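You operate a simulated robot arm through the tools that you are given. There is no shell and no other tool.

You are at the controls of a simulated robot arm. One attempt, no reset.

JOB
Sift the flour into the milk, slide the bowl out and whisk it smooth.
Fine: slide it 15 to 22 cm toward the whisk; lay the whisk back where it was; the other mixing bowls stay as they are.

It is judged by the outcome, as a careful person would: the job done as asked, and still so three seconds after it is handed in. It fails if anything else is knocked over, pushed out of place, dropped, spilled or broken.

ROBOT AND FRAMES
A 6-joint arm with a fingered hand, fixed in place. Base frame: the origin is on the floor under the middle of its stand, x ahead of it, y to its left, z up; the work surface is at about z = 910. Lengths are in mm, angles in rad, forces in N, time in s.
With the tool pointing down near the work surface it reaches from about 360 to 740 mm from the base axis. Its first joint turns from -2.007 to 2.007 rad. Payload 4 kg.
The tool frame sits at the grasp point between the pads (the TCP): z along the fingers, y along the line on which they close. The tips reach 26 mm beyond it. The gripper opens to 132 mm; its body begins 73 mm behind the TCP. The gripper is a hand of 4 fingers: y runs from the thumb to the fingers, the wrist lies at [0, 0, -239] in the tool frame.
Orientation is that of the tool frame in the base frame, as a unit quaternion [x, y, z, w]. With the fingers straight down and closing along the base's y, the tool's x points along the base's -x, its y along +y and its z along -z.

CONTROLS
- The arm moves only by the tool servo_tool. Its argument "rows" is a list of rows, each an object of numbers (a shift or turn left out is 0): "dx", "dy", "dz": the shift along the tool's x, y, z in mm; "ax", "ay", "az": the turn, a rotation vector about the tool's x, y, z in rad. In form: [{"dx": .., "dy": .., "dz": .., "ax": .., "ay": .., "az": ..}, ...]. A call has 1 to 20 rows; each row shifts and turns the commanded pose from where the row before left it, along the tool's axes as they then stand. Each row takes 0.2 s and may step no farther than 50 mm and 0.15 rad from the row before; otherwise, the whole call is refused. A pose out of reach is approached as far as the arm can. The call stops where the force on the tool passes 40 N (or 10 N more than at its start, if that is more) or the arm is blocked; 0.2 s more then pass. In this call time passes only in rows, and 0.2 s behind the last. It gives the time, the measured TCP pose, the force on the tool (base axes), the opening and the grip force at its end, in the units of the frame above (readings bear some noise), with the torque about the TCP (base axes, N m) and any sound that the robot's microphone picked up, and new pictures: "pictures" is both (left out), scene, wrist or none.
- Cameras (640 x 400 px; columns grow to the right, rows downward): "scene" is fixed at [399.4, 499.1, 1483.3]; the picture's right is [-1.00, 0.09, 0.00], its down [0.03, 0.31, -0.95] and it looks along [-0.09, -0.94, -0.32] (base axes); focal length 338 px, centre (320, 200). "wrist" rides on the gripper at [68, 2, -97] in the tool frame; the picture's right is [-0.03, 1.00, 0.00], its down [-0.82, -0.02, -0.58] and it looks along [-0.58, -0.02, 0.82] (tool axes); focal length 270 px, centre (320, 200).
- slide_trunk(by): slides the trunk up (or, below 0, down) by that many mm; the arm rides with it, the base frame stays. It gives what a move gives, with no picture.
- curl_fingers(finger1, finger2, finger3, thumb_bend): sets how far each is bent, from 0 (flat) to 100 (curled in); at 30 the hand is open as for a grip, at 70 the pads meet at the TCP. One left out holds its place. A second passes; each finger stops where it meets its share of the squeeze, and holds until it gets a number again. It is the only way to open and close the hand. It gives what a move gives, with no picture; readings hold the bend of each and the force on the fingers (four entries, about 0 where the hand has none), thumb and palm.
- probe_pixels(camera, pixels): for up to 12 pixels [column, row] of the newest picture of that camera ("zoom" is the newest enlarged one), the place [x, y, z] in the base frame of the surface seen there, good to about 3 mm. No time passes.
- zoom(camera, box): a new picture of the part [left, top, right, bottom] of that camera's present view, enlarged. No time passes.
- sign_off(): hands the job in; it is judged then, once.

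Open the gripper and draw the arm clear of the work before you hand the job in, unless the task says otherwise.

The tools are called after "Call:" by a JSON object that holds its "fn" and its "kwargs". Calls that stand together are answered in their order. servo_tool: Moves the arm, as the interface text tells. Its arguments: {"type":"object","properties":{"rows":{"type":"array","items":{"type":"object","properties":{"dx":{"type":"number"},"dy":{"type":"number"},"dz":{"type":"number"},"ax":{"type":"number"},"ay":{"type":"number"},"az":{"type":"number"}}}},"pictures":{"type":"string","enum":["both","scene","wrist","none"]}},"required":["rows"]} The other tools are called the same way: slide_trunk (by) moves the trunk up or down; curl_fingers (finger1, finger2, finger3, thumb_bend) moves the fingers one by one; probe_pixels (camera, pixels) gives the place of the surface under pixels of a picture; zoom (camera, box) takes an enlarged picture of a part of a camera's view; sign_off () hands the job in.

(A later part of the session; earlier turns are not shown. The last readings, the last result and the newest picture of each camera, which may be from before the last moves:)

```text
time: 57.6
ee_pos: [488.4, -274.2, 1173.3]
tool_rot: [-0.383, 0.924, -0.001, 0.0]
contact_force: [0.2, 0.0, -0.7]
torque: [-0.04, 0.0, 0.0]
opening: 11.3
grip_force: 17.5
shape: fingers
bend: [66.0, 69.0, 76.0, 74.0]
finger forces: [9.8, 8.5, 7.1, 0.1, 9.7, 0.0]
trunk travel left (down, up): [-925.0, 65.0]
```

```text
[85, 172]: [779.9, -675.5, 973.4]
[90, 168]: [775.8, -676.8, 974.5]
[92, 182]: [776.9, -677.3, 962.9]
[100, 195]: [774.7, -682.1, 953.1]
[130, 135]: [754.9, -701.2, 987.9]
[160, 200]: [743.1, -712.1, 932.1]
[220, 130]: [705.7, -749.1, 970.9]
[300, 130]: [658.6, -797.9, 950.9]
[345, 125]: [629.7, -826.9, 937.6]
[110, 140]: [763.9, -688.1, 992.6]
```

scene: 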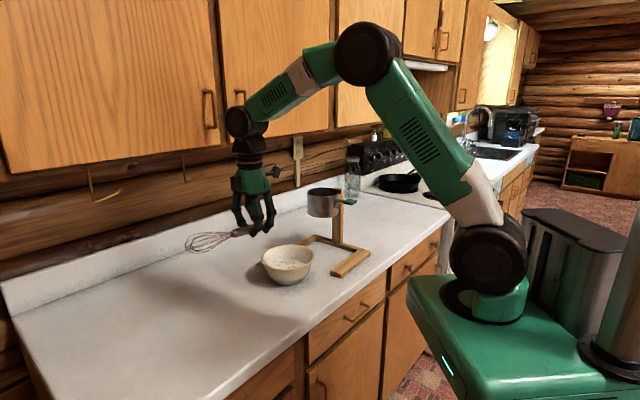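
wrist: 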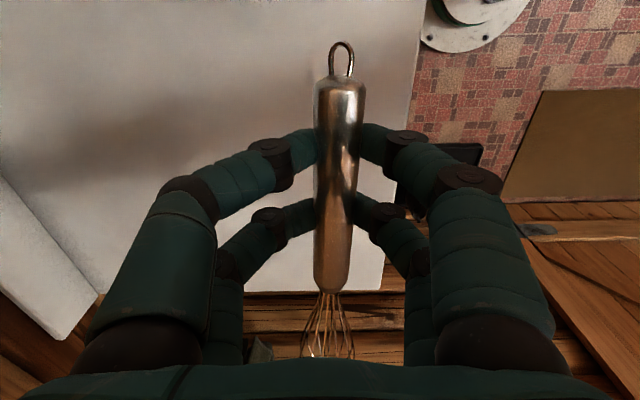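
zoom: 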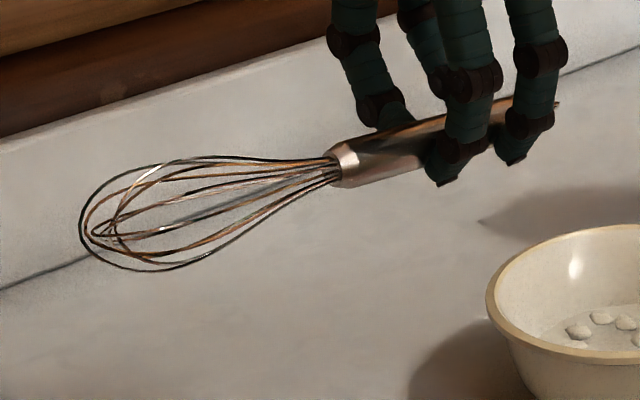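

The tip estimate is consistent (tool frame about (-183,-5,0)). Now I pitch the whisk head-down by about 72°.

Call:
{"fn": "servo_tool", "kwargs": {"rows": [{"ay": 0.14}, {"ay": 0.14}, {"ay": 0.14}, {"ay": 0.14}, {"ay": 0.14}, {"ay": 0.14}, {"ay": 0.14}, {"ay": 0.14}, {"ay": 0.14}], "pictures": "both"}}

Call:
{"fn": "zoom", "kwargs": {"camera": "scene", "box": [180, 170, 360, 300]}}

```text
time: 59.6
ee_pos: [488.2, -273.7, 1174.6]
tool_rot: [-0.307, 0.746, -0.226, -0.546]
contact_force: [0.9, 0.2, -1.0]
torque: [-0.04, 0.02, 0.03]
opening: 11.3
grip_force: 16.9
shape: fingers
bend: [66.0, 69.0, 76.0, 74.0]
finger forces: [9.9, 7.9, 6.8, 0.0, 9.7, 0.1]
trunk travel left (down, up): [-925.0, 65.0]
```

scene: 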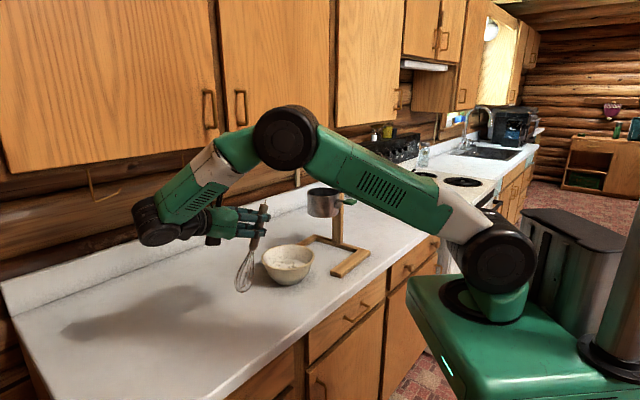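
wrist: 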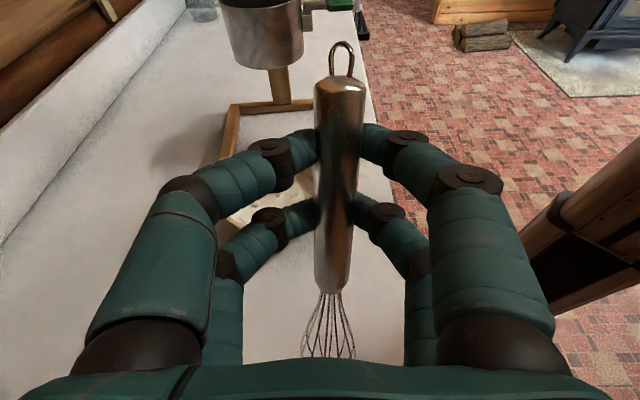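

```text
3.08 times, centred on (270, 235) of scene
```

zoom: 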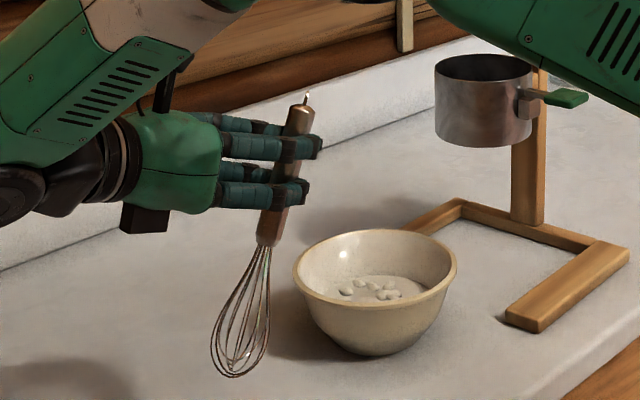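

The whisk hangs head-down with its tip near (531,-239,1000). I raise a little and carry it over the bowl centre, keeping the tip above the rim.

Call:
{"fn": "servo_tool", "kwargs": {"rows": [{"dx": 19.1, "dz": -6}, {"dx": 8.66, "dy": -7.35, "dz": 27.45}, {"dx": 8.66, "dy": -7.35, "dz": 27.45}, {"dx": 8.66, "dy": -7.35, "dz": 27.45}, {"dx": 8.66, "dy": -7.35, "dz": 27.45}, {"dx": 8.66, "dy": -7.35, "dz": 27.45}, {"dx": 8.66, "dy": -7.35, "dz": 27.45}, {"dx": 8.66, "dy": -7.35, "dz": 27.45}, {"dx": 8.66, "dy": -7.35, "dz": 27.45}], "pictures": "both"}}

Call:
{"fn": "zoom", "kwargs": {"camera": "scene", "box": [220, 160, 380, 300]}}

```text
time: 61.6
ee_pos: [363.5, -478.1, 1194.4]
tool_rot: [-0.308, 0.747, -0.225, -0.544]
contact_force: [-0.5, -0.1, -0.9]
torque: [0.02, -0.03, -0.01]
opening: 11.3
grip_force: 17.5
shape: fingers
bend: [66.0, 69.0, 76.0, 74.0]
finger forces: [9.7, 7.9, 6.8, 0.1, 9.5, 0.1]
trunk travel left (down, up): [-925.0, 65.0]
```

scene: 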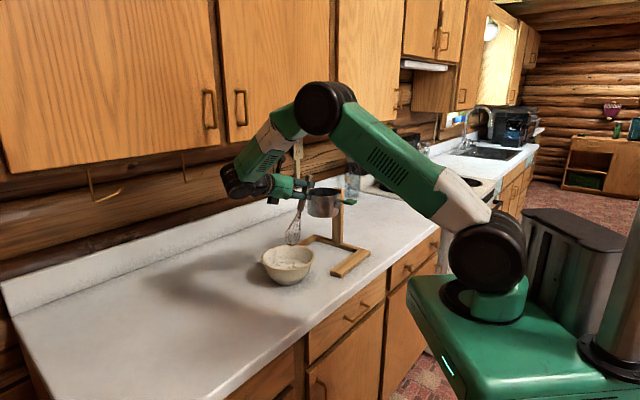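
wrist: 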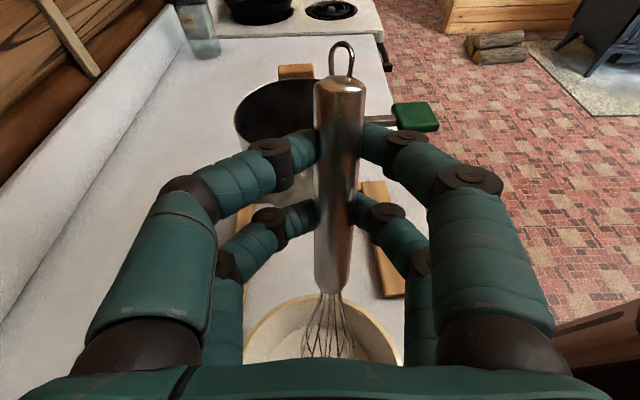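

```text
2.86 times, centred on (300, 230) of scene
```

zoom: 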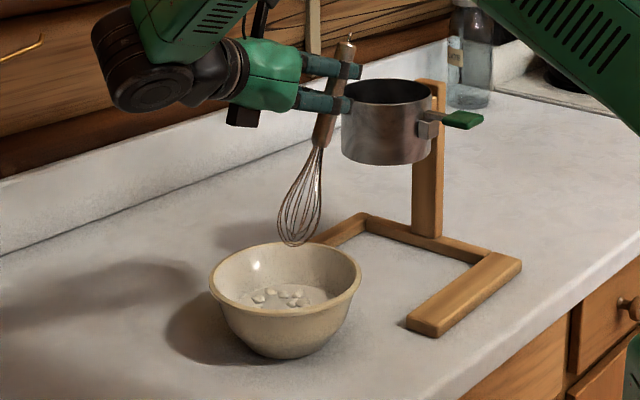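

The whisk is over the bowl, but the fingertips would come within about 35 mm of the sifter. I pitch the whisk a bit more upright and shift away from the sifter, then start lowering.

Call:
{"fn": "servo_tool", "kwargs": {"rows": [{"ay": 0.14}, {"dx": -3.1, "dz": -24.7}, {"dx": -19.7, "dz": 3.3}, {"dx": -14.8, "dz": 2.5}], "pictures": "both"}}

Call:
{"fn": "zoom", "kwargs": {"camera": "scene", "box": [220, 170, 380, 300]}}

```text
time: 62.6
ee_pos: [382.3, -460.5, 1160.1]
tool_rot: [-0.291, 0.706, -0.247, -0.596]
contact_force: [0.0, 0.6, 0.4]
torque: [0.0, -0.01, 0.02]
opening: 11.2
grip_force: 16.9
shape: fingers
bend: [66.0, 69.0, 76.0, 74.0]
finger forces: [9.6, 7.8, 6.8, 0.0, 9.7, 0.0]
trunk travel left (down, up): [-925.0, 65.0]
```

scene: 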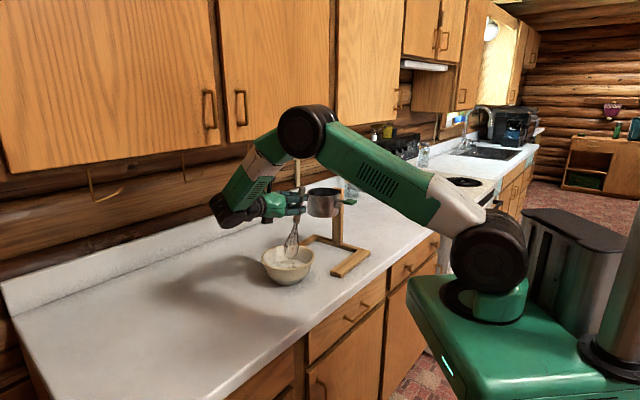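
wrist: 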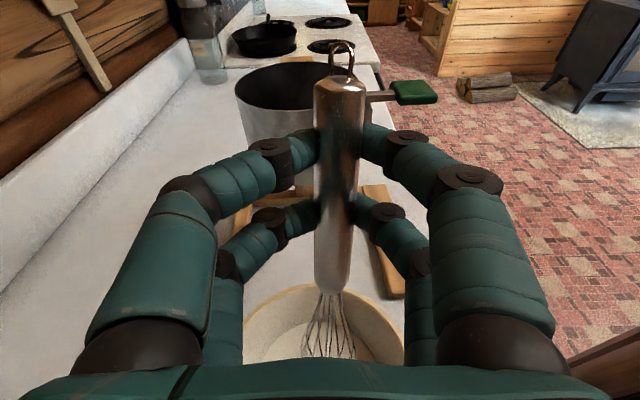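

```text
3.08 times, centred on (300, 235) of scene
```

zoom: 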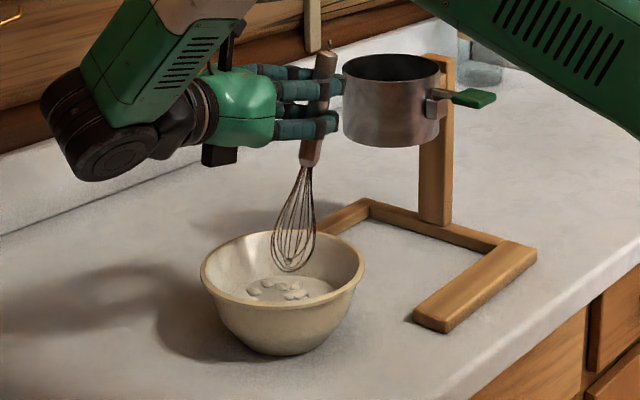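

The whisk head is entering the bowl near its centre. I lower further in steps, watching the force for the bowl's bottom.

Call:
{"fn": "servo_tool", "kwargs": {"rows": [{"dx": -11.5, "dz": -2}, {"dx": -9.9, "dz": 1.65}, {"dx": -9.9, "dz": 1.65}, {"dx": -7.9, "dz": 1.3}], "pictures": "both"}}

Call:
{"fn": "zoom", "kwargs": {"camera": "scene", "box": [250, 200, 350, 300]}}

```text
time: 63.6
ee_pos: [386.2, -457.0, 1121.1]
tool_rot: [-0.291, 0.706, -0.246, -0.596]
contact_force: [0.1, 0.0, -1.2]
torque: [-0.01, 0.01, 0.0]
opening: 10.9
grip_force: 16.9
shape: fingers
bend: [66.0, 69.0, 76.0, 74.0]
finger forces: [9.6, 7.8, 6.8, 0.1, 9.6, 0.1]
trunk travel left (down, up): [-925.0, 65.0]
```

scene: 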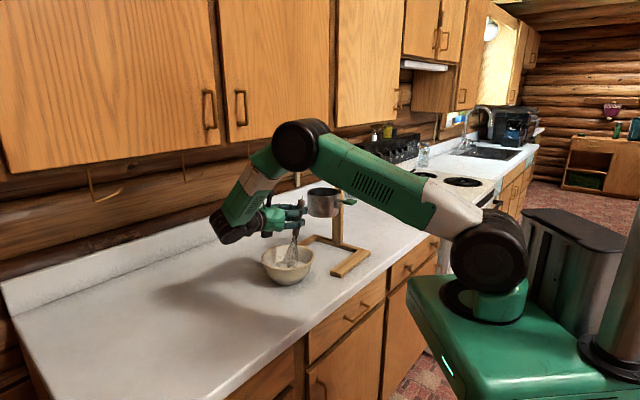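
wrist: 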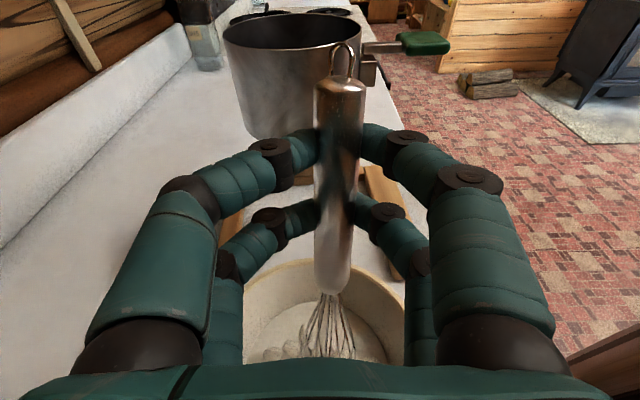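

```text
4.00 times, centred on (300, 250) of scene
```

zoom: 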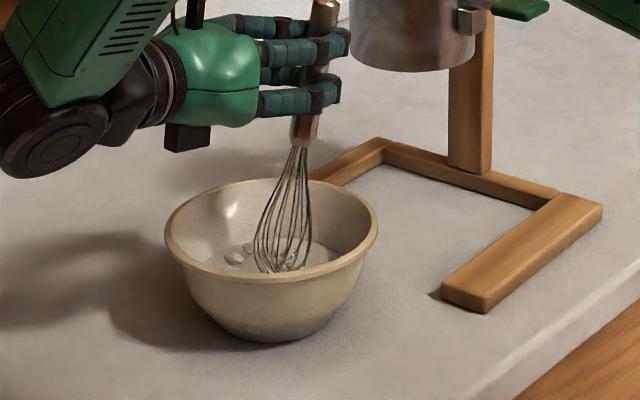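

The head reaches the milk surface. I lower slowly by 12 mm more to immerse it, checking for contact.

Call:
{"fn": "servo_tool", "kwargs": {"rows": [{"dx": -3.9, "dz": 0.7}, {"dx": -3.9, "dz": 0.7}, {"dx": -3.9, "dz": 0.7}], "pictures": "none"}}

Call:
{"fn": "zoom", "kwargs": {"camera": "scene", "box": [260, 210, 330, 290]}}

```text
time: 64.4
ee_pos: [386.1, -457.5, 1107.8]
tool_rot: [-0.291, 0.707, -0.246, -0.596]
contact_force: [-0.2, 0.4, -0.6]
torque: [-0.01, 0.0, -0.01]
opening: 11.1
grip_force: 16.6
shape: fingers
bend: [66.0, 69.0, 76.0, 74.0]
finger forces: [9.7, 7.8, 6.8, 0.0, 9.6, 0.1]
trunk travel left (down, up): [-925.0, 65.0]
```

```text
5.00 times, centred on (295, 250) of scene
```

zoom: 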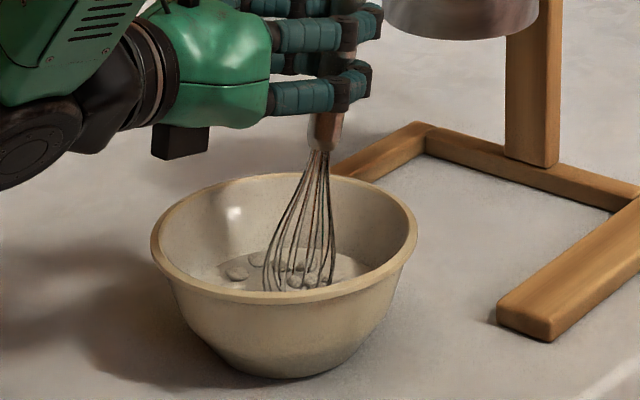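

No bottom contact yet (tip about z 930). I go 4 mm lower and then trace a first gentle circle.

Call:
{"fn": "servo_tool", "kwargs": {"rows": [{"dx": -2, "dz": 0.3}, {"dx": -2, "dz": 0.3}], "pictures": "none"}}

```text
time: 65.0
ee_pos: [386.3, -457.4, 1105.0]
tool_rot: [-0.292, 0.707, -0.247, -0.595]
contact_force: [-0.1, 0.1, -0.1]
torque: [0.01, -0.01, 0.0]
opening: 11.2
grip_force: 16.9
shape: fingers
bend: [66.0, 69.0, 76.0, 74.0]
finger forces: [9.7, 7.8, 6.8, 0.0, 9.7, 0.0]
trunk travel left (down, up): [-925.0, 65.0]
```

Still free. I trace one circle of 18 mm radius and check the forces and the bowl.

Call:
{"fn": "servo_tool", "kwargs": {"rows": [{"dx": -1.5, "dz": -8.9}, {"dx": -1.5, "dz": -8.8}, {"dx": 0.87, "dy": 12.73, "dz": 5.2}, {"dx": 2.1, "dy": 5.27, "dz": 12.55}, {"dx": 2.1, "dy": -5.27, "dz": 12.55}, {"dx": 0.87, "dy": -12.73, "dz": 5.2}, {"dx": -0.87, "dy": -12.73, "dz": -5.2}, {"dx": -2.1, "dy": -5.27, "dz": -12.55}, {"dx": -2.1, "dy": 5.27, "dz": -12.55}, {"dx": -0.87, "dy": 12.73, "dz": -5.2}], "pictures": "both"}}

Call:
{"fn": "zoom", "kwargs": {"camera": "scene", "box": [260, 210, 330, 290]}}

```text
time: 67.2
ee_pos: [399.7, -444.3, 1104.4]
tool_rot: [-0.292, 0.706, -0.247, -0.596]
contact_force: [0.0, -0.3, -1.3]
torque: [0.0, -0.01, 0.01]
opening: 10.9
grip_force: 17.0
shape: fingers
bend: [66.0, 69.0, 76.0, 74.0]
finger forces: [9.6, 7.6, 6.6, 0.1, 9.5, 0.0]
trunk travel left (down, up): [-925.0, 65.0]
```

scene: 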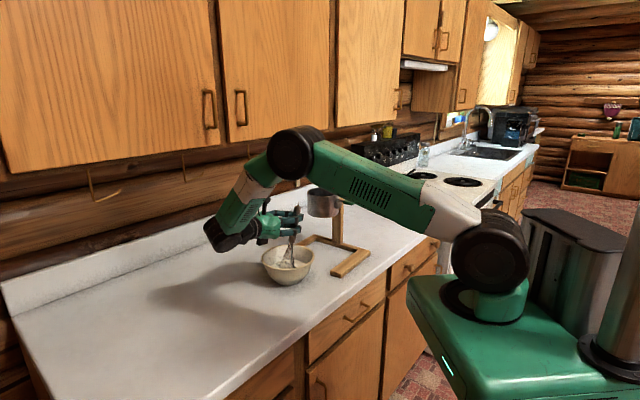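
wrist: 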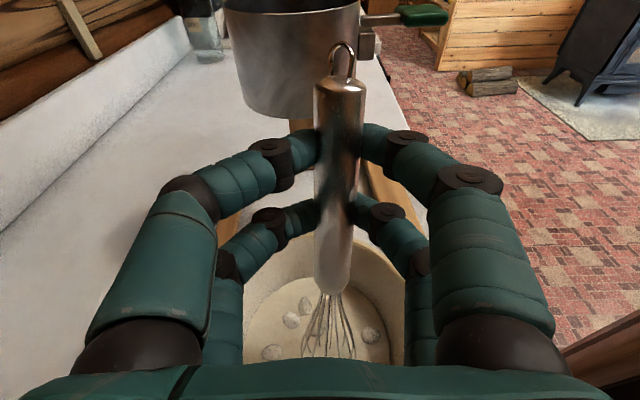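

```text
5.00 times, centred on (295, 250) of scene
```

zoom: 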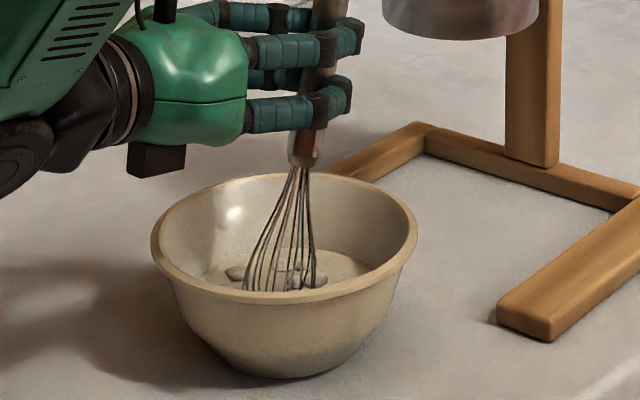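

Lumps are fewer already and the bowl stays put. I continue with two more circles, faster motion staying clear of the wall.

Call:
{"fn": "servo_tool", "kwargs": {"rows": [{"dx": 0.87, "dy": 12.73, "dz": 5.2}, {"dx": 2.1, "dy": 5.27, "dz": 12.55}, {"dx": 2.1, "dy": -5.27, "dz": 12.55}, {"dx": 0.87, "dy": -12.73, "dz": 5.2}, {"dx": -0.87, "dy": -12.73, "dz": -5.2}, {"dx": -2.1, "dy": -5.27, "dz": -12.55}, {"dx": -2.1, "dy": 5.27, "dz": -12.55}, {"dx": -0.87, "dy": 12.73, "dz": -5.2}, {"dx": 0.87, "dy": 12.73, "dz": 5.2}, {"dx": 2.1, "dy": 5.27, "dz": 12.55}, {"dx": 2.1, "dy": -5.27, "dz": 12.55}, {"dx": 0.87, "dy": -12.73, "dz": 5.2}, {"dx": -0.87, "dy": -12.73, "dz": -5.2}, {"dx": -2.1, "dy": -5.27, "dz": -12.55}, {"dx": -2.1, "dy": 5.27, "dz": -12.55}, {"dx": -0.87, "dy": 12.73, "dz": -5.2}], "pictures": "wrist"}}

Call:
{"fn": "zoom", "kwargs": {"camera": "scene", "box": [260, 210, 330, 290]}}

Call:
{"fn": "zoom", "kwargs": {"camera": "wrist", "box": [230, 220, 430, 370]}}

```text
time: 70.6
ee_pos: [398.1, -444.7, 1104.5]
tool_rot: [-0.291, 0.706, -0.247, -0.596]
contact_force: [-1.0, 0.0, -0.8]
torque: [0.02, 0.0, -0.01]
opening: 10.8
grip_force: 16.4
shape: fingers
bend: [66.0, 69.0, 76.0, 74.0]
finger forces: [9.5, 7.5, 6.7, 0.0, 9.3, 0.1]
trunk travel left (down, up): [-925.0, 65.0]
```

wrist: 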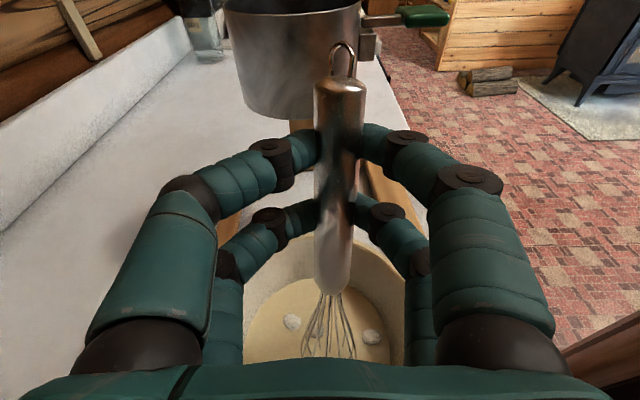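

```text
5.00 times, centred on (295, 250) of scene
```

zoom: 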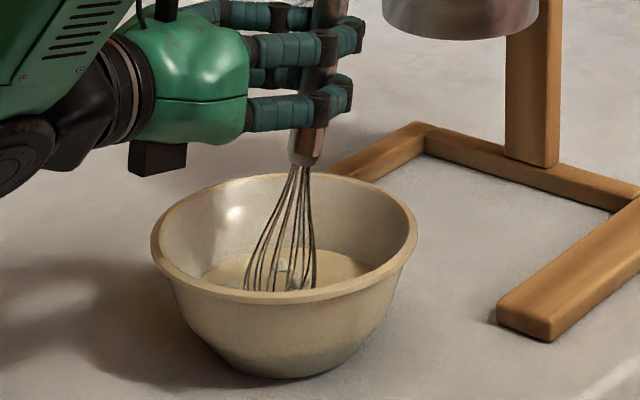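

```text
2.67 times, centred on (330, 295) of wrist
```

zoom: 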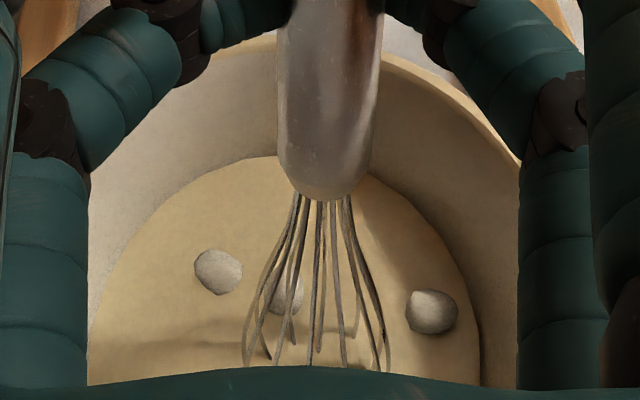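

The mixture turns creamy and only about three lumps remain. I continue with more circles.

Call:
{"fn": "servo_tool", "kwargs": {"rows": [{"dx": 0.87, "dy": 12.73, "dz": 5.2}, {"dx": 2.1, "dy": 5.27, "dz": 12.55}, {"dx": 2.1, "dy": -5.27, "dz": 12.55}, {"dx": 0.87, "dy": -12.73, "dz": 5.2}, {"dx": -0.87, "dy": -12.73, "dz": -5.2}, {"dx": -2.1, "dy": -5.27, "dz": -12.55}, {"dx": -2.1, "dy": 5.27, "dz": -12.55}, {"dx": -0.87, "dy": 12.73, "dz": -5.2}, {"dx": 0.87, "dy": 12.73, "dz": 5.2}, {"dx": 2.1, "dy": 5.27, "dz": 12.55}, {"dx": 2.1, "dy": -5.27, "dz": 12.55}, {"dx": 0.87, "dy": -12.73, "dz": 5.2}, {"dx": -0.87, "dy": -12.73, "dz": -5.2}, {"dx": -2.1, "dy": -5.27, "dz": -12.55}, {"dx": -2.1, "dy": 5.27, "dz": -12.55}, {"dx": -0.87, "dy": 12.73, "dz": -5.2}], "pictures": "none"}}

Call:
{"fn": "servo_tool", "kwargs": {"rows": [{"dx": 0.87, "dy": 12.73, "dz": 5.2}, {"dx": 2.1, "dy": 5.27, "dz": 12.55}, {"dx": 2.1, "dy": -5.27, "dz": 12.55}, {"dx": 0.87, "dy": -12.73, "dz": 5.2}, {"dx": -0.87, "dy": -12.73, "dz": -5.2}, {"dx": -2.1, "dy": -5.27, "dz": -12.55}, {"dx": -2.1, "dy": 5.27, "dz": -12.55}, {"dx": -0.87, "dy": 12.73, "dz": -5.2}, {"dx": 0.87, "dy": 12.73, "dz": 5.2}, {"dx": 2.1, "dy": 5.27, "dz": 12.55}, {"dx": 2.1, "dy": -5.27, "dz": 12.55}, {"dx": 0.87, "dy": -12.73, "dz": 5.2}, {"dx": -0.87, "dy": -12.73, "dz": -5.2}, {"dx": -2.1, "dy": -5.27, "dz": -12.55}, {"dx": -2.1, "dy": 5.27, "dz": -12.55}, {"dx": -0.87, "dy": 12.73, "dz": -5.2}], "pictures": "wrist"}}

Call:
{"fn": "zoom", "kwargs": {"camera": "scene", "box": [260, 210, 330, 290]}}

Call:
{"fn": "zoom", "kwargs": {"camera": "wrist", "box": [230, 220, 430, 370]}}

```text
time: 74.0
ee_pos: [398.7, -445.2, 1104.8]
tool_rot: [-0.291, 0.707, -0.246, -0.595]
contact_force: [0.0, -0.2, -0.7]
torque: [-0.01, -0.03, 0.0]
opening: 10.7
grip_force: 16.6
shape: fingers
bend: [66.0, 69.0, 76.0, 74.0]
finger forces: [9.4, 7.3, 6.7, 0.0, 9.4, 0.0]
trunk travel left (down, up): [-925.0, 65.0]
```

```text
time: 77.4
ee_pos: [399.1, -445.1, 1105.5]
tool_rot: [-0.29, 0.708, -0.245, -0.596]
contact_force: [-0.4, -0.2, -0.8]
torque: [0.03, -0.03, -0.03]
opening: 10.7
grip_force: 16.4
shape: fingers
bend: [66.0, 69.0, 76.0, 74.0]
finger forces: [9.3, 7.2, 6.7, 0.0, 9.3, 0.1]
trunk travel left (down, up): [-925.0, 65.0]
```

wrist: 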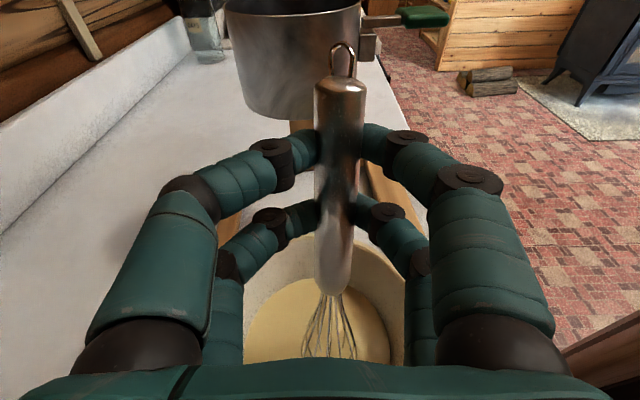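

```text
5.00 times, centred on (295, 250) of scene
```

zoom: 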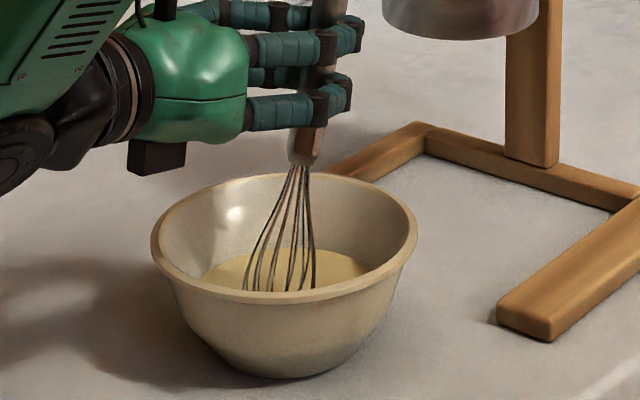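

```text
2.67 times, centred on (330, 295) of wrist
```

zoom: 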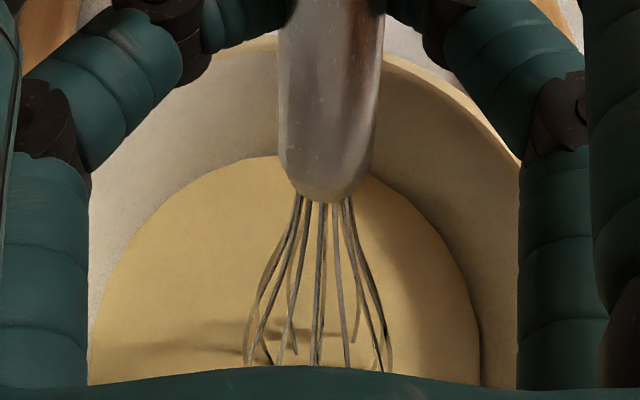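

The batter looks smooth and lump-free. I give two more circles to make sure, and compare.

Call:
{"fn": "servo_tool", "kwargs": {"rows": [{"dx": 0.87, "dy": 12.73, "dz": 5.2}, {"dx": 2.1, "dy": 5.27, "dz": 12.55}, {"dx": 2.1, "dy": -5.27, "dz": 12.55}, {"dx": 0.87, "dy": -12.73, "dz": 5.2}, {"dx": -0.87, "dy": -12.73, "dz": -5.2}, {"dx": -2.1, "dy": -5.27, "dz": -12.55}, {"dx": -2.1, "dy": 5.27, "dz": -12.55}, {"dx": -0.87, "dy": 12.73, "dz": -5.2}, {"dx": 0.87, "dy": 12.73, "dz": 5.2}, {"dx": 2.1, "dy": 5.27, "dz": 12.55}, {"dx": 2.1, "dy": -5.27, "dz": 12.55}, {"dx": 0.87, "dy": -12.73, "dz": 5.2}, {"dx": -0.87, "dy": -12.73, "dz": -5.2}, {"dx": -2.1, "dy": -5.27, "dz": -12.55}, {"dx": -2.1, "dy": 5.27, "dz": -12.55}, {"dx": -0.87, "dy": 12.73, "dz": -5.2}, {"dx": 1.5, "dz": 8.9}, {"dx": 1.5, "dz": 8.8}], "pictures": "wrist"}}

Call:
{"fn": "zoom", "kwargs": {"camera": "scene", "box": [260, 210, 330, 290]}}

Call:
{"fn": "zoom", "kwargs": {"camera": "wrist", "box": [230, 220, 430, 370]}}

```text
time: 81.2
ee_pos: [386.8, -457.4, 1105.7]
tool_rot: [-0.291, 0.707, -0.246, -0.596]
contact_force: [0.3, 0.4, -0.4]
torque: [0.01, -0.03, -0.01]
opening: 10.8
grip_force: 15.9
shape: fingers
bend: [66.0, 69.0, 76.0, 74.0]
finger forces: [9.1, 7.1, 6.6, 0.0, 9.2, 0.0]
trunk travel left (down, up): [-925.0, 65.0]
```

wrist: 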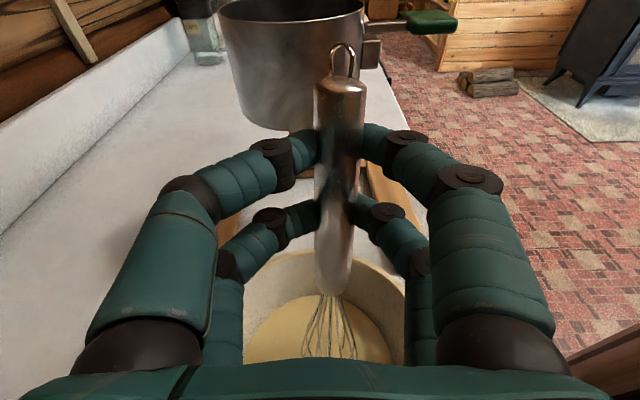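

```text
5.00 times, centred on (295, 250) of scene
```

zoom: 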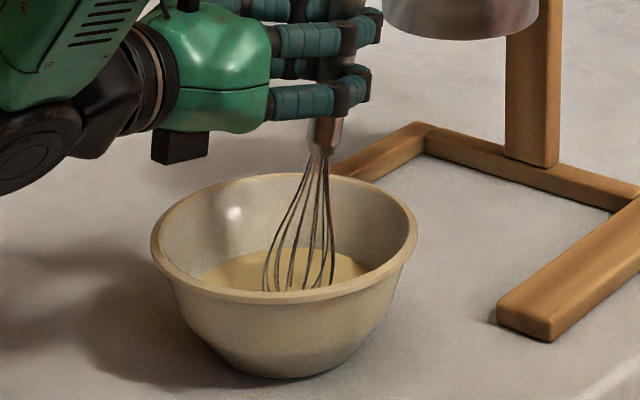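

```text
2.67 times, centred on (330, 295) of wrist
```

zoom: 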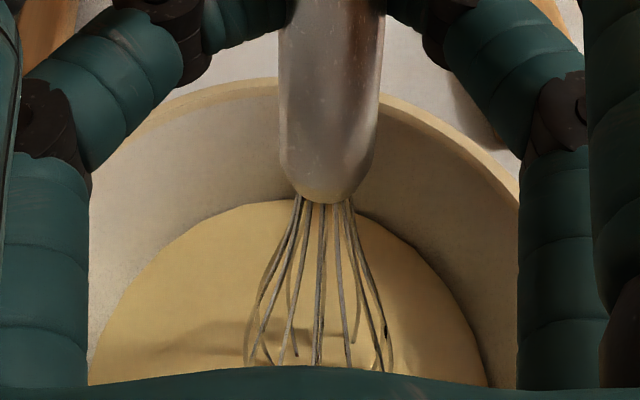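

Smooth batter, no lumps. I lift the whisk slowly straight up, letting it drip over the bowl for a moment.

Call:
{"fn": "servo_tool", "kwargs": {"rows": [{"dx": 9.9, "dz": -1.65}, {"dx": 9.9, "dz": -1.65}, {"dx": 9.9, "dz": -1.65}, {"dx": 9.9, "dz": -1.65}, {"dz": 0}, {"dz": 0}, {"dz": 0}, {"dz": 0}, {"dz": 0}, {"dx": 19.7, "dz": -3.3}, {"dx": 19.7, "dz": -3.3}, {"dx": 19.7, "dz": -3.3}, {"dz": 0}, {"dz": 0}, {"dz": 0}], "pictures": "both"}}

Call:
{"fn": "zoom", "kwargs": {"camera": "scene", "box": [240, 180, 350, 290]}}

```text
time: 84.4
ee_pos: [386.1, -456.5, 1204.4]
tool_rot: [-0.291, 0.707, -0.246, -0.596]
contact_force: [-0.3, 0.7, 0.1]
torque: [0.0, -0.03, 0.01]
opening: 10.3
grip_force: 15.7
shape: fingers
bend: [66.0, 69.0, 76.0, 74.0]
finger forces: [9.0, 6.9, 6.6, 0.0, 9.1, 0.0]
trunk travel left (down, up): [-925.0, 65.0]
```

scene: 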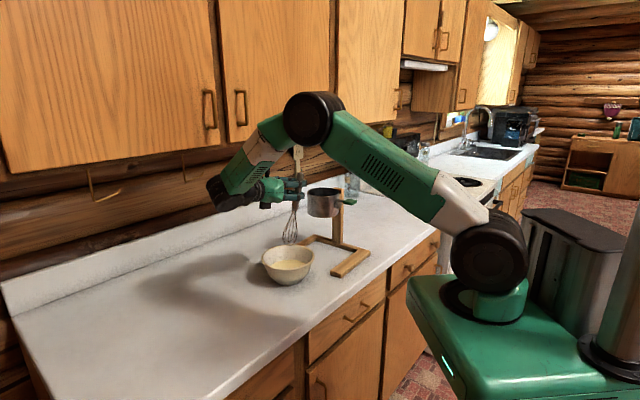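
wrist: 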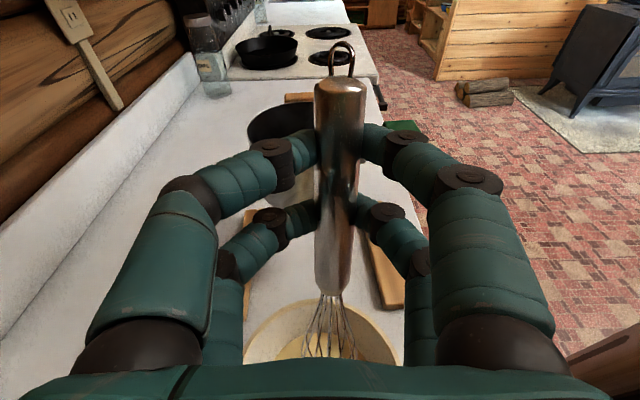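

```text
3.64 times, centred on (295, 235) of scene
```

zoom: 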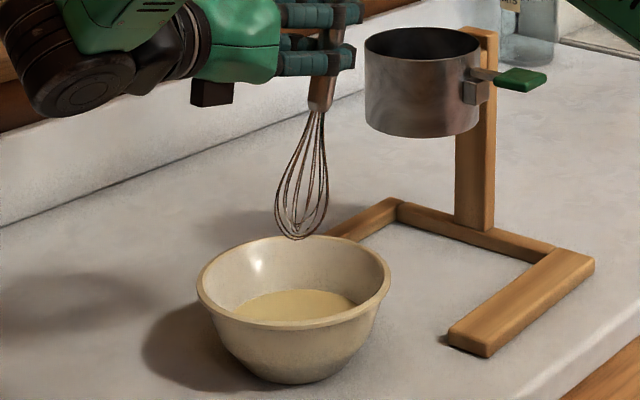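

Clean lift. I carry the whisk back over its spot and pitch the hand upright again.

Call:
{"fn": "servo_tool", "kwargs": {"rows": [{"dx": -4.7, "dy": 8.3, "dz": -28.2}, {"dx": -4.7, "dy": 8.3, "dz": -28.2}, {"dx": -4.7, "dy": 8.3, "dz": -28.2}, {"dx": -4.7, "dy": 8.3, "dz": -28.2}, {"dx": -4.7, "dy": 8.3, "dz": -28.2}, {"dx": -4.7, "dy": 8.3, "dz": -28.2}, {"dx": -4.7, "dy": 8.3, "dz": -28.2}, {"ay": -0.14}, {"ay": -0.14}, {"ay": -0.14}, {"ay": -0.14}, {"ay": -0.14}, {"ay": -0.14}, {"ay": -0.14}, {"ay": -0.14}, {"ay": -0.14}, {"ay": -0.14}], "pictures": "none"}}

Call:
{"fn": "servo_tool", "kwargs": {"rows": [{"az": 0.144}, {"az": 0.144}, {"az": 0.144}, {"az": 0.144}, {"az": 0.144}, {"az": 0.144}, {"az": 0.144}, {"az": 0.144}, {"az": 0.144}, {"az": 0.144}, {"az": 0.144}, {"dz": 0}], "pictures": "both"}}

```text
time: 88.0
ee_pos: [485.4, -276.1, 1205.2]
tool_rot: [-0.381, 0.924, 0.0, 0.001]
contact_force: [-0.2, 0.0, -0.8]
torque: [0.0, 0.02, -0.01]
opening: 10.6
grip_force: 16.0
shape: fingers
bend: [66.0, 69.0, 76.0, 75.0]
finger forces: [8.8, 7.3, 6.4, 0.0, 8.9, 0.0]
trunk travel left (down, up): [-925.0, 65.0]
```

```text
time: 90.6
ee_pos: [487.1, -276.0, 1206.1]
tool_rot: [0.39, 0.921, -0.001, 0.0]
contact_force: [0.3, -0.6, -1.4]
torque: [0.02, 0.02, 0.0]
opening: 10.5
grip_force: 15.7
shape: fingers
bend: [66.0, 69.0, 76.0, 75.0]
finger forces: [8.7, 7.2, 6.4, 0.1, 9.0, 0.0]
trunk travel left (down, up): [-925.0, 65.0]
```

scene: 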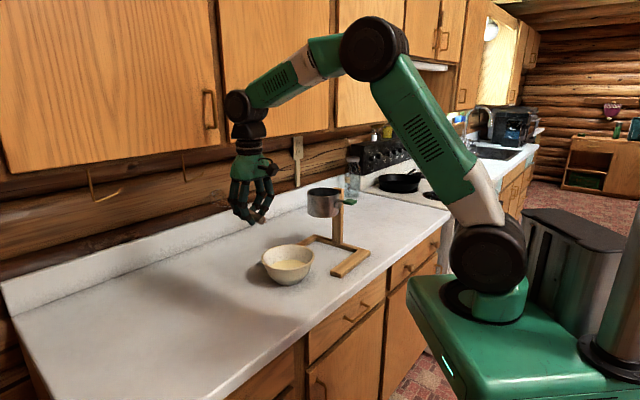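
wrist: 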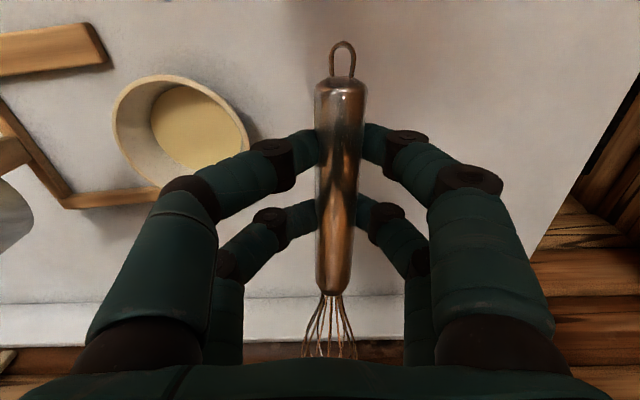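

The whisk kept its place in the hand. I probe the handle again to compute the exact pose for laying it back.

Call:
{"fn": "probe_pixels", "kwargs": {"camera": "wrist", "pixels": [[340, 84], [340, 100], [339, 130], [337, 160], [335, 200], [333, 240], [331, 275], [330, 291], [342, 45]]}}

Call:
{"fn": "zoom", "kwargs": {"camera": "wrist", "box": [240, 30, 440, 370]}}

Call:
{"fn": "zoom", "kwargs": {"camera": "scene", "box": [200, 150, 310, 240]}}

```text
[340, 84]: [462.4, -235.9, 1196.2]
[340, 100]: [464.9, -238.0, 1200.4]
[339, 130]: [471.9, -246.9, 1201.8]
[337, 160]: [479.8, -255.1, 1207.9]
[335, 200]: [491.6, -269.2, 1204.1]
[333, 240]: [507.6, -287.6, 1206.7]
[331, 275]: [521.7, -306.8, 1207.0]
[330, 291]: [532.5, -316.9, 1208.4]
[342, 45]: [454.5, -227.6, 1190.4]
```

```text
1.18 times, centred on (340, 200) of wrist
```

zoom: 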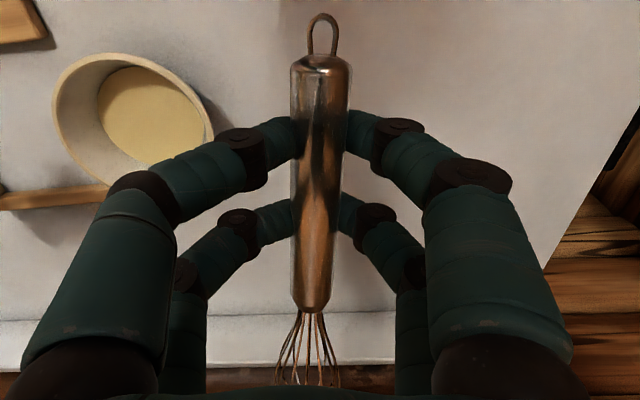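

```text
4.44 times, centred on (255, 195) of scene
```

zoom: 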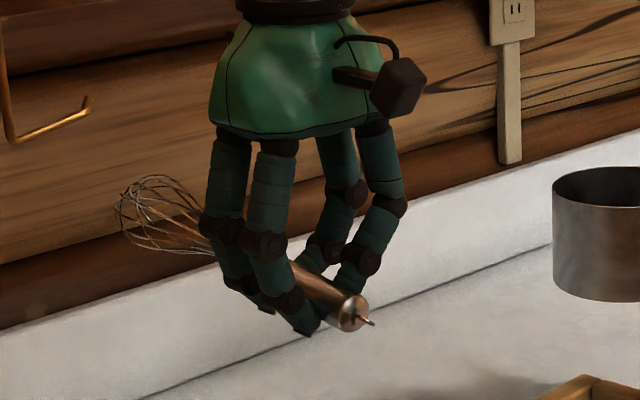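

Handle line in the hand is turned 3.8° from its original lie and offset 6 mm, so I correct the yaw and position (target TCP ≈ (481,-280)) while descending to z≈955.

Call:
{"fn": "servo_tool", "kwargs": {"rows": [{"az": -0.066}, {"dx": 1.5, "dy": -6.4, "dz": 0}, {"dz": 40}, {"dz": 40}, {"dz": 40}, {"dz": 40}, {"dz": 40}, {"dz": 30}, {"dz": 15}, {"dz": 5}], "pictures": "both"}}

Call:
{"fn": "probe_pixels", "kwargs": {"camera": "wrist", "pixels": [[340, 84], [340, 100], [339, 130], [337, 160], [335, 200], [333, 240], [331, 275], [330, 291], [342, 45]]}}

Call:
{"fn": "zoom", "kwargs": {"camera": "scene", "box": [190, 240, 310, 330]}}

```text
time: 92.8
ee_pos: [480.6, -280.2, 956.3]
tool_rot: [0.359, 0.933, -0.002, 0.001]
contact_force: [-0.2, 0.0, -1.9]
torque: [0.0, 0.03, 0.04]
opening: 10.1
grip_force: 16.0
shape: fingers
bend: [66.0, 69.0, 76.0, 75.0]
finger forces: [8.7, 7.2, 6.4, 0.0, 9.0, 0.0]
trunk travel left (down, up): [-925.0, 65.0]
```

scene: 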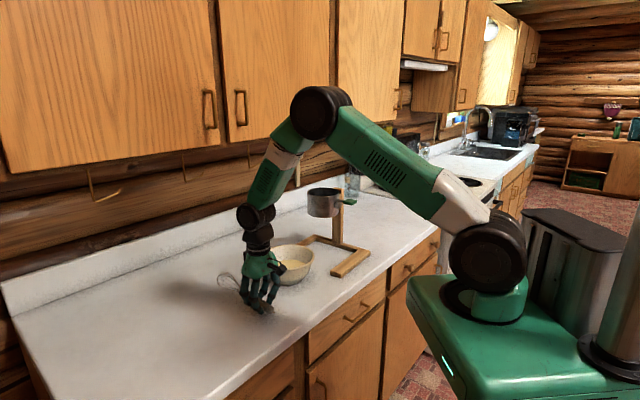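
wrist: 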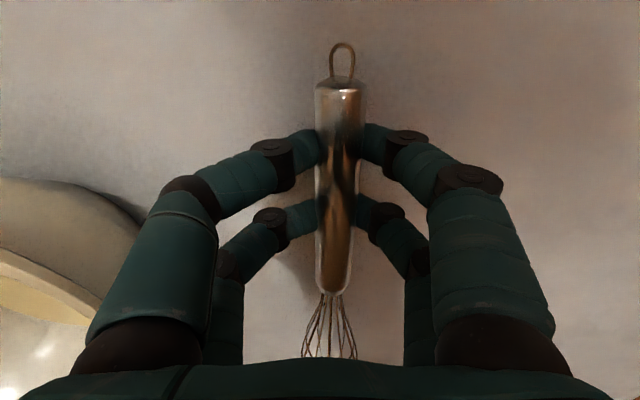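

```text
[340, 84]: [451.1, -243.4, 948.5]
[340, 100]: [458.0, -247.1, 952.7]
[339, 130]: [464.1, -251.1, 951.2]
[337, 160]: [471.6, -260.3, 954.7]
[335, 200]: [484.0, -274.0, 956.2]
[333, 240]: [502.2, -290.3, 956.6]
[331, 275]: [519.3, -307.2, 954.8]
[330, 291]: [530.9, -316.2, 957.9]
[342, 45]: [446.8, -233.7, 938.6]
```

```text
4.44 times, centred on (250, 285) of scene
```

zoom: 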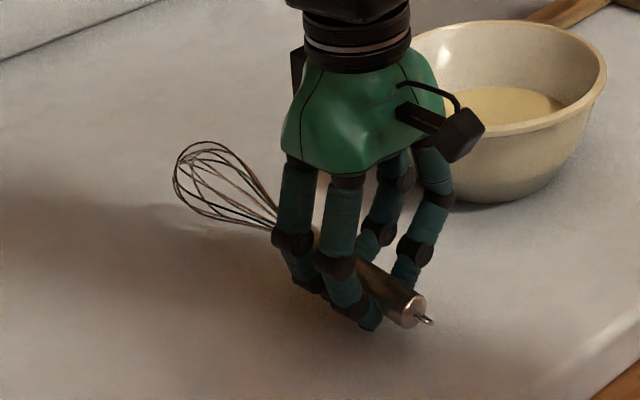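

The handle now lines up with its original lie within 1–2 mm. I lower in small steps toward the counter.

Call:
{"fn": "servo_tool", "kwargs": {"rows": [{"dz": 4}, {"dz": 4}, {"dz": 4}, {"dz": 2}], "pictures": "none"}}

```text
time: 93.8
ee_pos: [481.0, -280.0, 941.0]
tool_rot: [0.358, 0.934, -0.001, 0.0]
contact_force: [0.2, -0.1, -1.2]
torque: [-0.02, 0.02, 0.02]
opening: 10.5
grip_force: 15.2
shape: fingers
bend: [66.0, 69.0, 76.0, 75.0]
finger forces: [8.7, 7.3, 6.4, 0.1, 8.9, 0.0]
trunk travel left (down, up): [-925.0, 65.0]
```

No contact yet at z≈941. I go down in 1.5 mm steps.

Call:
{"fn": "servo_tool", "kwargs": {"rows": [{"dz": 1.5}, {"dz": 1.5}], "pictures": "none"}}

Call:
{"fn": "zoom", "kwargs": {"camera": "scene", "box": [210, 260, 290, 320]}}

```text
time: 94.4
ee_pos: [481.1, -281.0, 939.6]
tool_rot: [0.359, 0.933, -0.001, 0.002]
contact_force: [-0.1, 2.1, 8.5]
torque: [0.36, 0.02, -0.01]
opening: 10.4
grip_force: 20.6
shape: fingers
bend: [67.0, 69.0, 76.0, 75.0]
finger forces: [18.7, 7.0, 6.5, 0.0, 9.3, 0.1]
trunk travel left (down, up): [-925.0, 65.0]
```

```text
6.67 times, centred on (250, 290) of scene
```

zoom: 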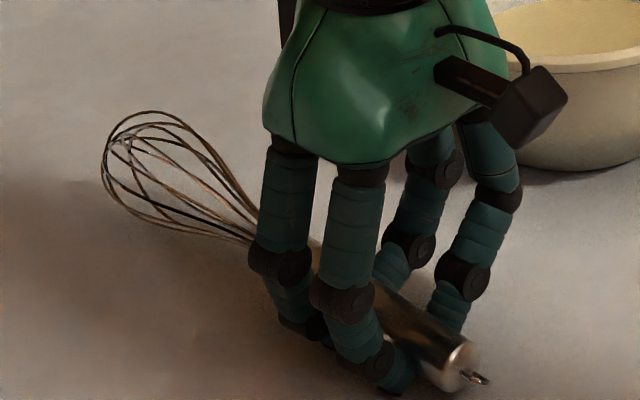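

Finger 1's tip just touches the counter. I rise 2 mm and loosen the thumb and finger 3 first, in small steps, so the handle sinks gently.

Call:
{"fn": "servo_tool", "kwargs": {"rows": [{"dz": -2}], "pictures": "none"}}

Call:
{"fn": "curl_fingers", "kwargs": {"finger3": 72, "thumb_bend": 72}}

Call:
{"fn": "curl_fingers", "kwargs": {"finger3": 69, "thumb_bend": 69}}

Call:
{"fn": "zoom", "kwargs": {"camera": "wrist", "box": [200, 30, 460, 320]}}

```text
time: 94.8
ee_pos: [480.3, -279.3, 941.1]
tool_rot: [0.359, 0.933, 0.0, 0.0]
contact_force: [1.3, -0.1, 0.0]
torque: [0.06, 0.01, 0.0]
opening: 10.3
grip_force: 15.9
shape: fingers
bend: [67.0, 69.0, 76.0, 75.0]
finger forces: [9.8, 7.1, 6.4, 0.0, 9.0, 0.0]
trunk travel left (down, up): [-925.0, 65.0]
```

```text
time: 95.8
ee_pos: [481.1, -280.6, 940.7]
tool_rot: [0.359, 0.933, -0.002, -0.001]
contact_force: [0.1, 0.3, -0.7]
torque: [0.01, -0.03, -0.02]
opening: 10.2
grip_force: 9.2
shape: fingers
bend: [70.0, 71.0, 71.0, 69.0]
finger forces: [5.1, 4.3, 3.0, 0.1, 5.1, 0.0]
trunk travel left (down, up): [-925.0, 65.0]
```

```text
time: 96.8
ee_pos: [480.9, -279.8, 939.9]
tool_rot: [0.359, 0.933, -0.001, 0.001]
contact_force: [-0.3, 0.0, 0.3]
torque: [-0.02, 0.0, -0.01]
opening: 9.9
grip_force: 5.6
shape: fingers
bend: [71.0, 72.0, 67.0, 68.0]
finger forces: [3.5, 2.3, 1.4, 0.0, 3.6, 0.0]
trunk travel left (down, up): [-925.0, 65.0]
```

```text
1.38 times, centred on (330, 175) of wrist
```

zoom: 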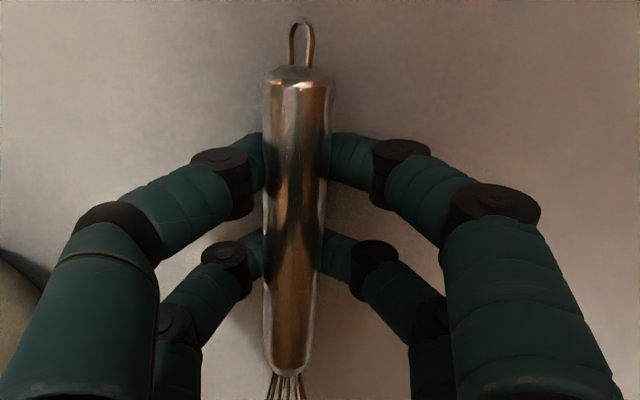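

Fingers 1 and 2 pushed the handle back toward the hand's centre as the others loosened. I take a fresh picture and probe to see how far it has moved.

Call:
{"fn": "servo_tool", "kwargs": {"rows": [{"dz": 0}], "pictures": "wrist"}}

Call:
{"fn": "probe_pixels", "kwargs": {"camera": "wrist", "pixels": [[315, 84], [315, 100], [314, 130], [313, 160], [312, 200], [310, 240], [309, 275], [308, 290], [317, 50]]}}

```text
time: 97.2
ee_pos: [482.5, -281.1, 940.3]
tool_rot: [0.36, 0.933, -0.002, 0.001]
contact_force: [-0.4, 0.5, -0.7]
torque: [0.02, -0.05, 0.01]
opening: 9.8
grip_force: 5.9
shape: fingers
bend: [71.0, 72.0, 67.0, 68.0]
finger forces: [3.5, 2.2, 1.5, 0.1, 3.6, 0.0]
trunk travel left (down, up): [-925.0, 65.0]
```

wrist: 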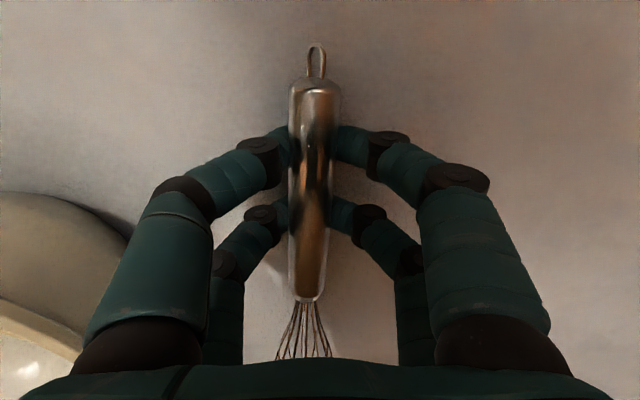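

```text
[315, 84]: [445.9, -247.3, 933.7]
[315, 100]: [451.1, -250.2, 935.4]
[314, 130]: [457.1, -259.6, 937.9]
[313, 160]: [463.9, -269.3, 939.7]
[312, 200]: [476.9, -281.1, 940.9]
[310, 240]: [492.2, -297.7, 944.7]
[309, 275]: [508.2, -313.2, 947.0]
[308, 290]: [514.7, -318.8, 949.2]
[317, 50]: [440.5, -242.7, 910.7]
```

The handle now lies about 10.6 mm short of its original line. I shift the hand by that amount with a slight lift, and turn 1.6°.

Call:
{"fn": "servo_tool", "kwargs": {"rows": [{"dz": -4}, {"dy": 5.3, "az": -0.014}, {"dy": 5.3, "az": -0.014}, {"dz": 2}], "pictures": "wrist"}}

Call:
{"fn": "probe_pixels", "kwargs": {"camera": "wrist", "pixels": [[315, 84], [315, 100], [314, 130], [313, 160], [312, 200], [310, 240], [309, 275], [308, 290]]}}

Call:
{"fn": "zoom", "kwargs": {"camera": "scene", "box": [210, 260, 290, 320]}}

```text
time: 98.2
ee_pos: [488.1, -271.1, 942.1]
tool_rot: [0.346, 0.938, -0.001, 0.0]
contact_force: [-0.7, 0.1, -0.7]
torque: [0.05, 0.03, 0.0]
opening: 9.9
grip_force: 5.6
shape: fingers
bend: [71.0, 72.0, 67.0, 68.0]
finger forces: [3.5, 2.3, 1.4, 0.0, 3.7, 0.0]
trunk travel left (down, up): [-925.0, 65.0]
```

wrist: 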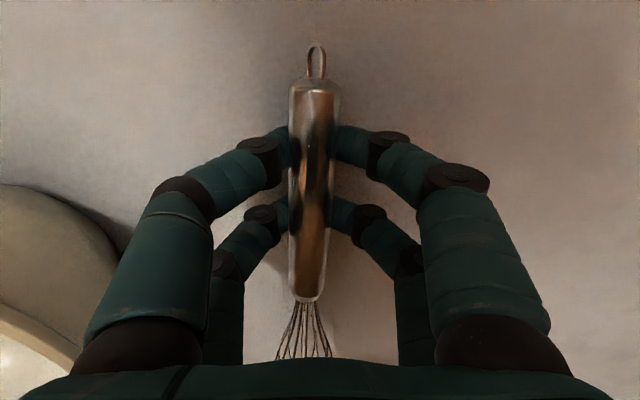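

```text
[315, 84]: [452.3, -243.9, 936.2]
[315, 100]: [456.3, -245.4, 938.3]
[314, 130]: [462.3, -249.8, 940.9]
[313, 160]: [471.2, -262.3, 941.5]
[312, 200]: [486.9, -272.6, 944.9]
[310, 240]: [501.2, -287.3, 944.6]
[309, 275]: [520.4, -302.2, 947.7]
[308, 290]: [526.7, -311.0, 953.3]
```

```text
6.67 times, centred on (250, 290) of scene
```

zoom: 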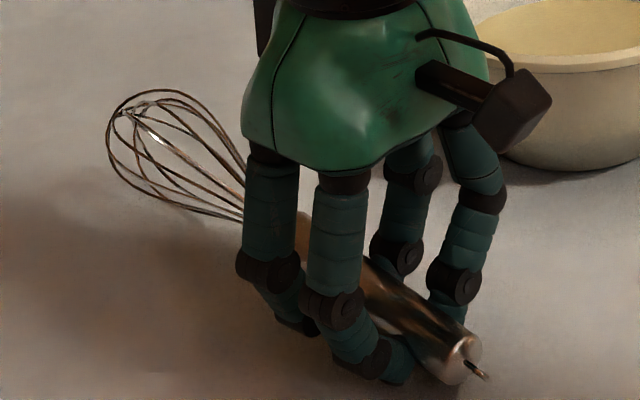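

Position is right within about 3 mm, but the head end sits about 5° too high. I pitch the hand slightly to level it and trim the yaw.

Call:
{"fn": "servo_tool", "kwargs": {"rows": [{"dz": -2}, {"ay": 0.05, "az": 0.02}, {"ay": 0.045, "az": 0.02}], "pictures": "wrist"}}

Call:
{"fn": "curl_fingers", "kwargs": {"finger1": 70, "finger2": 71, "finger3": 66, "thumb_bend": 67}}

Call:
{"fn": "zoom", "kwargs": {"camera": "scene", "box": [210, 260, 290, 320]}}

```text
time: 99.0
ee_pos: [488.0, -271.6, 944.0]
tool_rot: [0.365, 0.93, 0.016, -0.045]
contact_force: [0.5, -0.1, -1.1]
torque: [0.01, 0.0, 0.01]
opening: 10.0
grip_force: 5.8
shape: fingers
bend: [71.0, 72.0, 67.0, 68.0]
finger forces: [3.4, 2.2, 1.5, 0.1, 3.6, 0.1]
trunk travel left (down, up): [-925.0, 65.0]
```

wrist: 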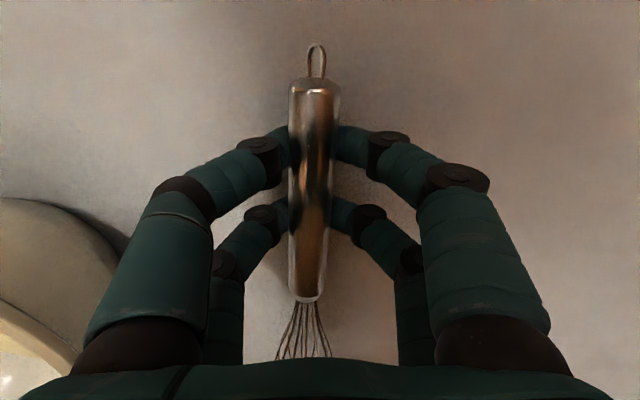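

```text
time: 100.0
ee_pos: [488.2, -271.5, 944.5]
tool_rot: [0.364, 0.93, 0.016, -0.045]
contact_force: [0.3, -0.2, -0.5]
torque: [0.01, 0.03, 0.02]
opening: 11.0
grip_force: 2.5
shape: fingers
bend: [68.0, 71.0, 66.0, 66.0]
finger forces: [1.5, 0.6, 0.4, 0.0, 1.6, 0.0]
trunk travel left (down, up): [-925.0, 65.0]
```

```text
6.67 times, centred on (250, 290) of scene
```

zoom: 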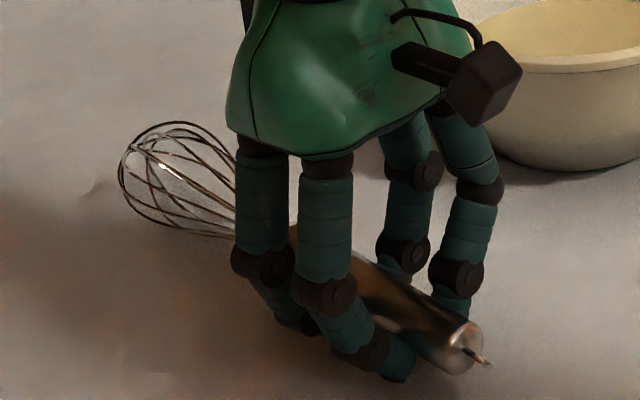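

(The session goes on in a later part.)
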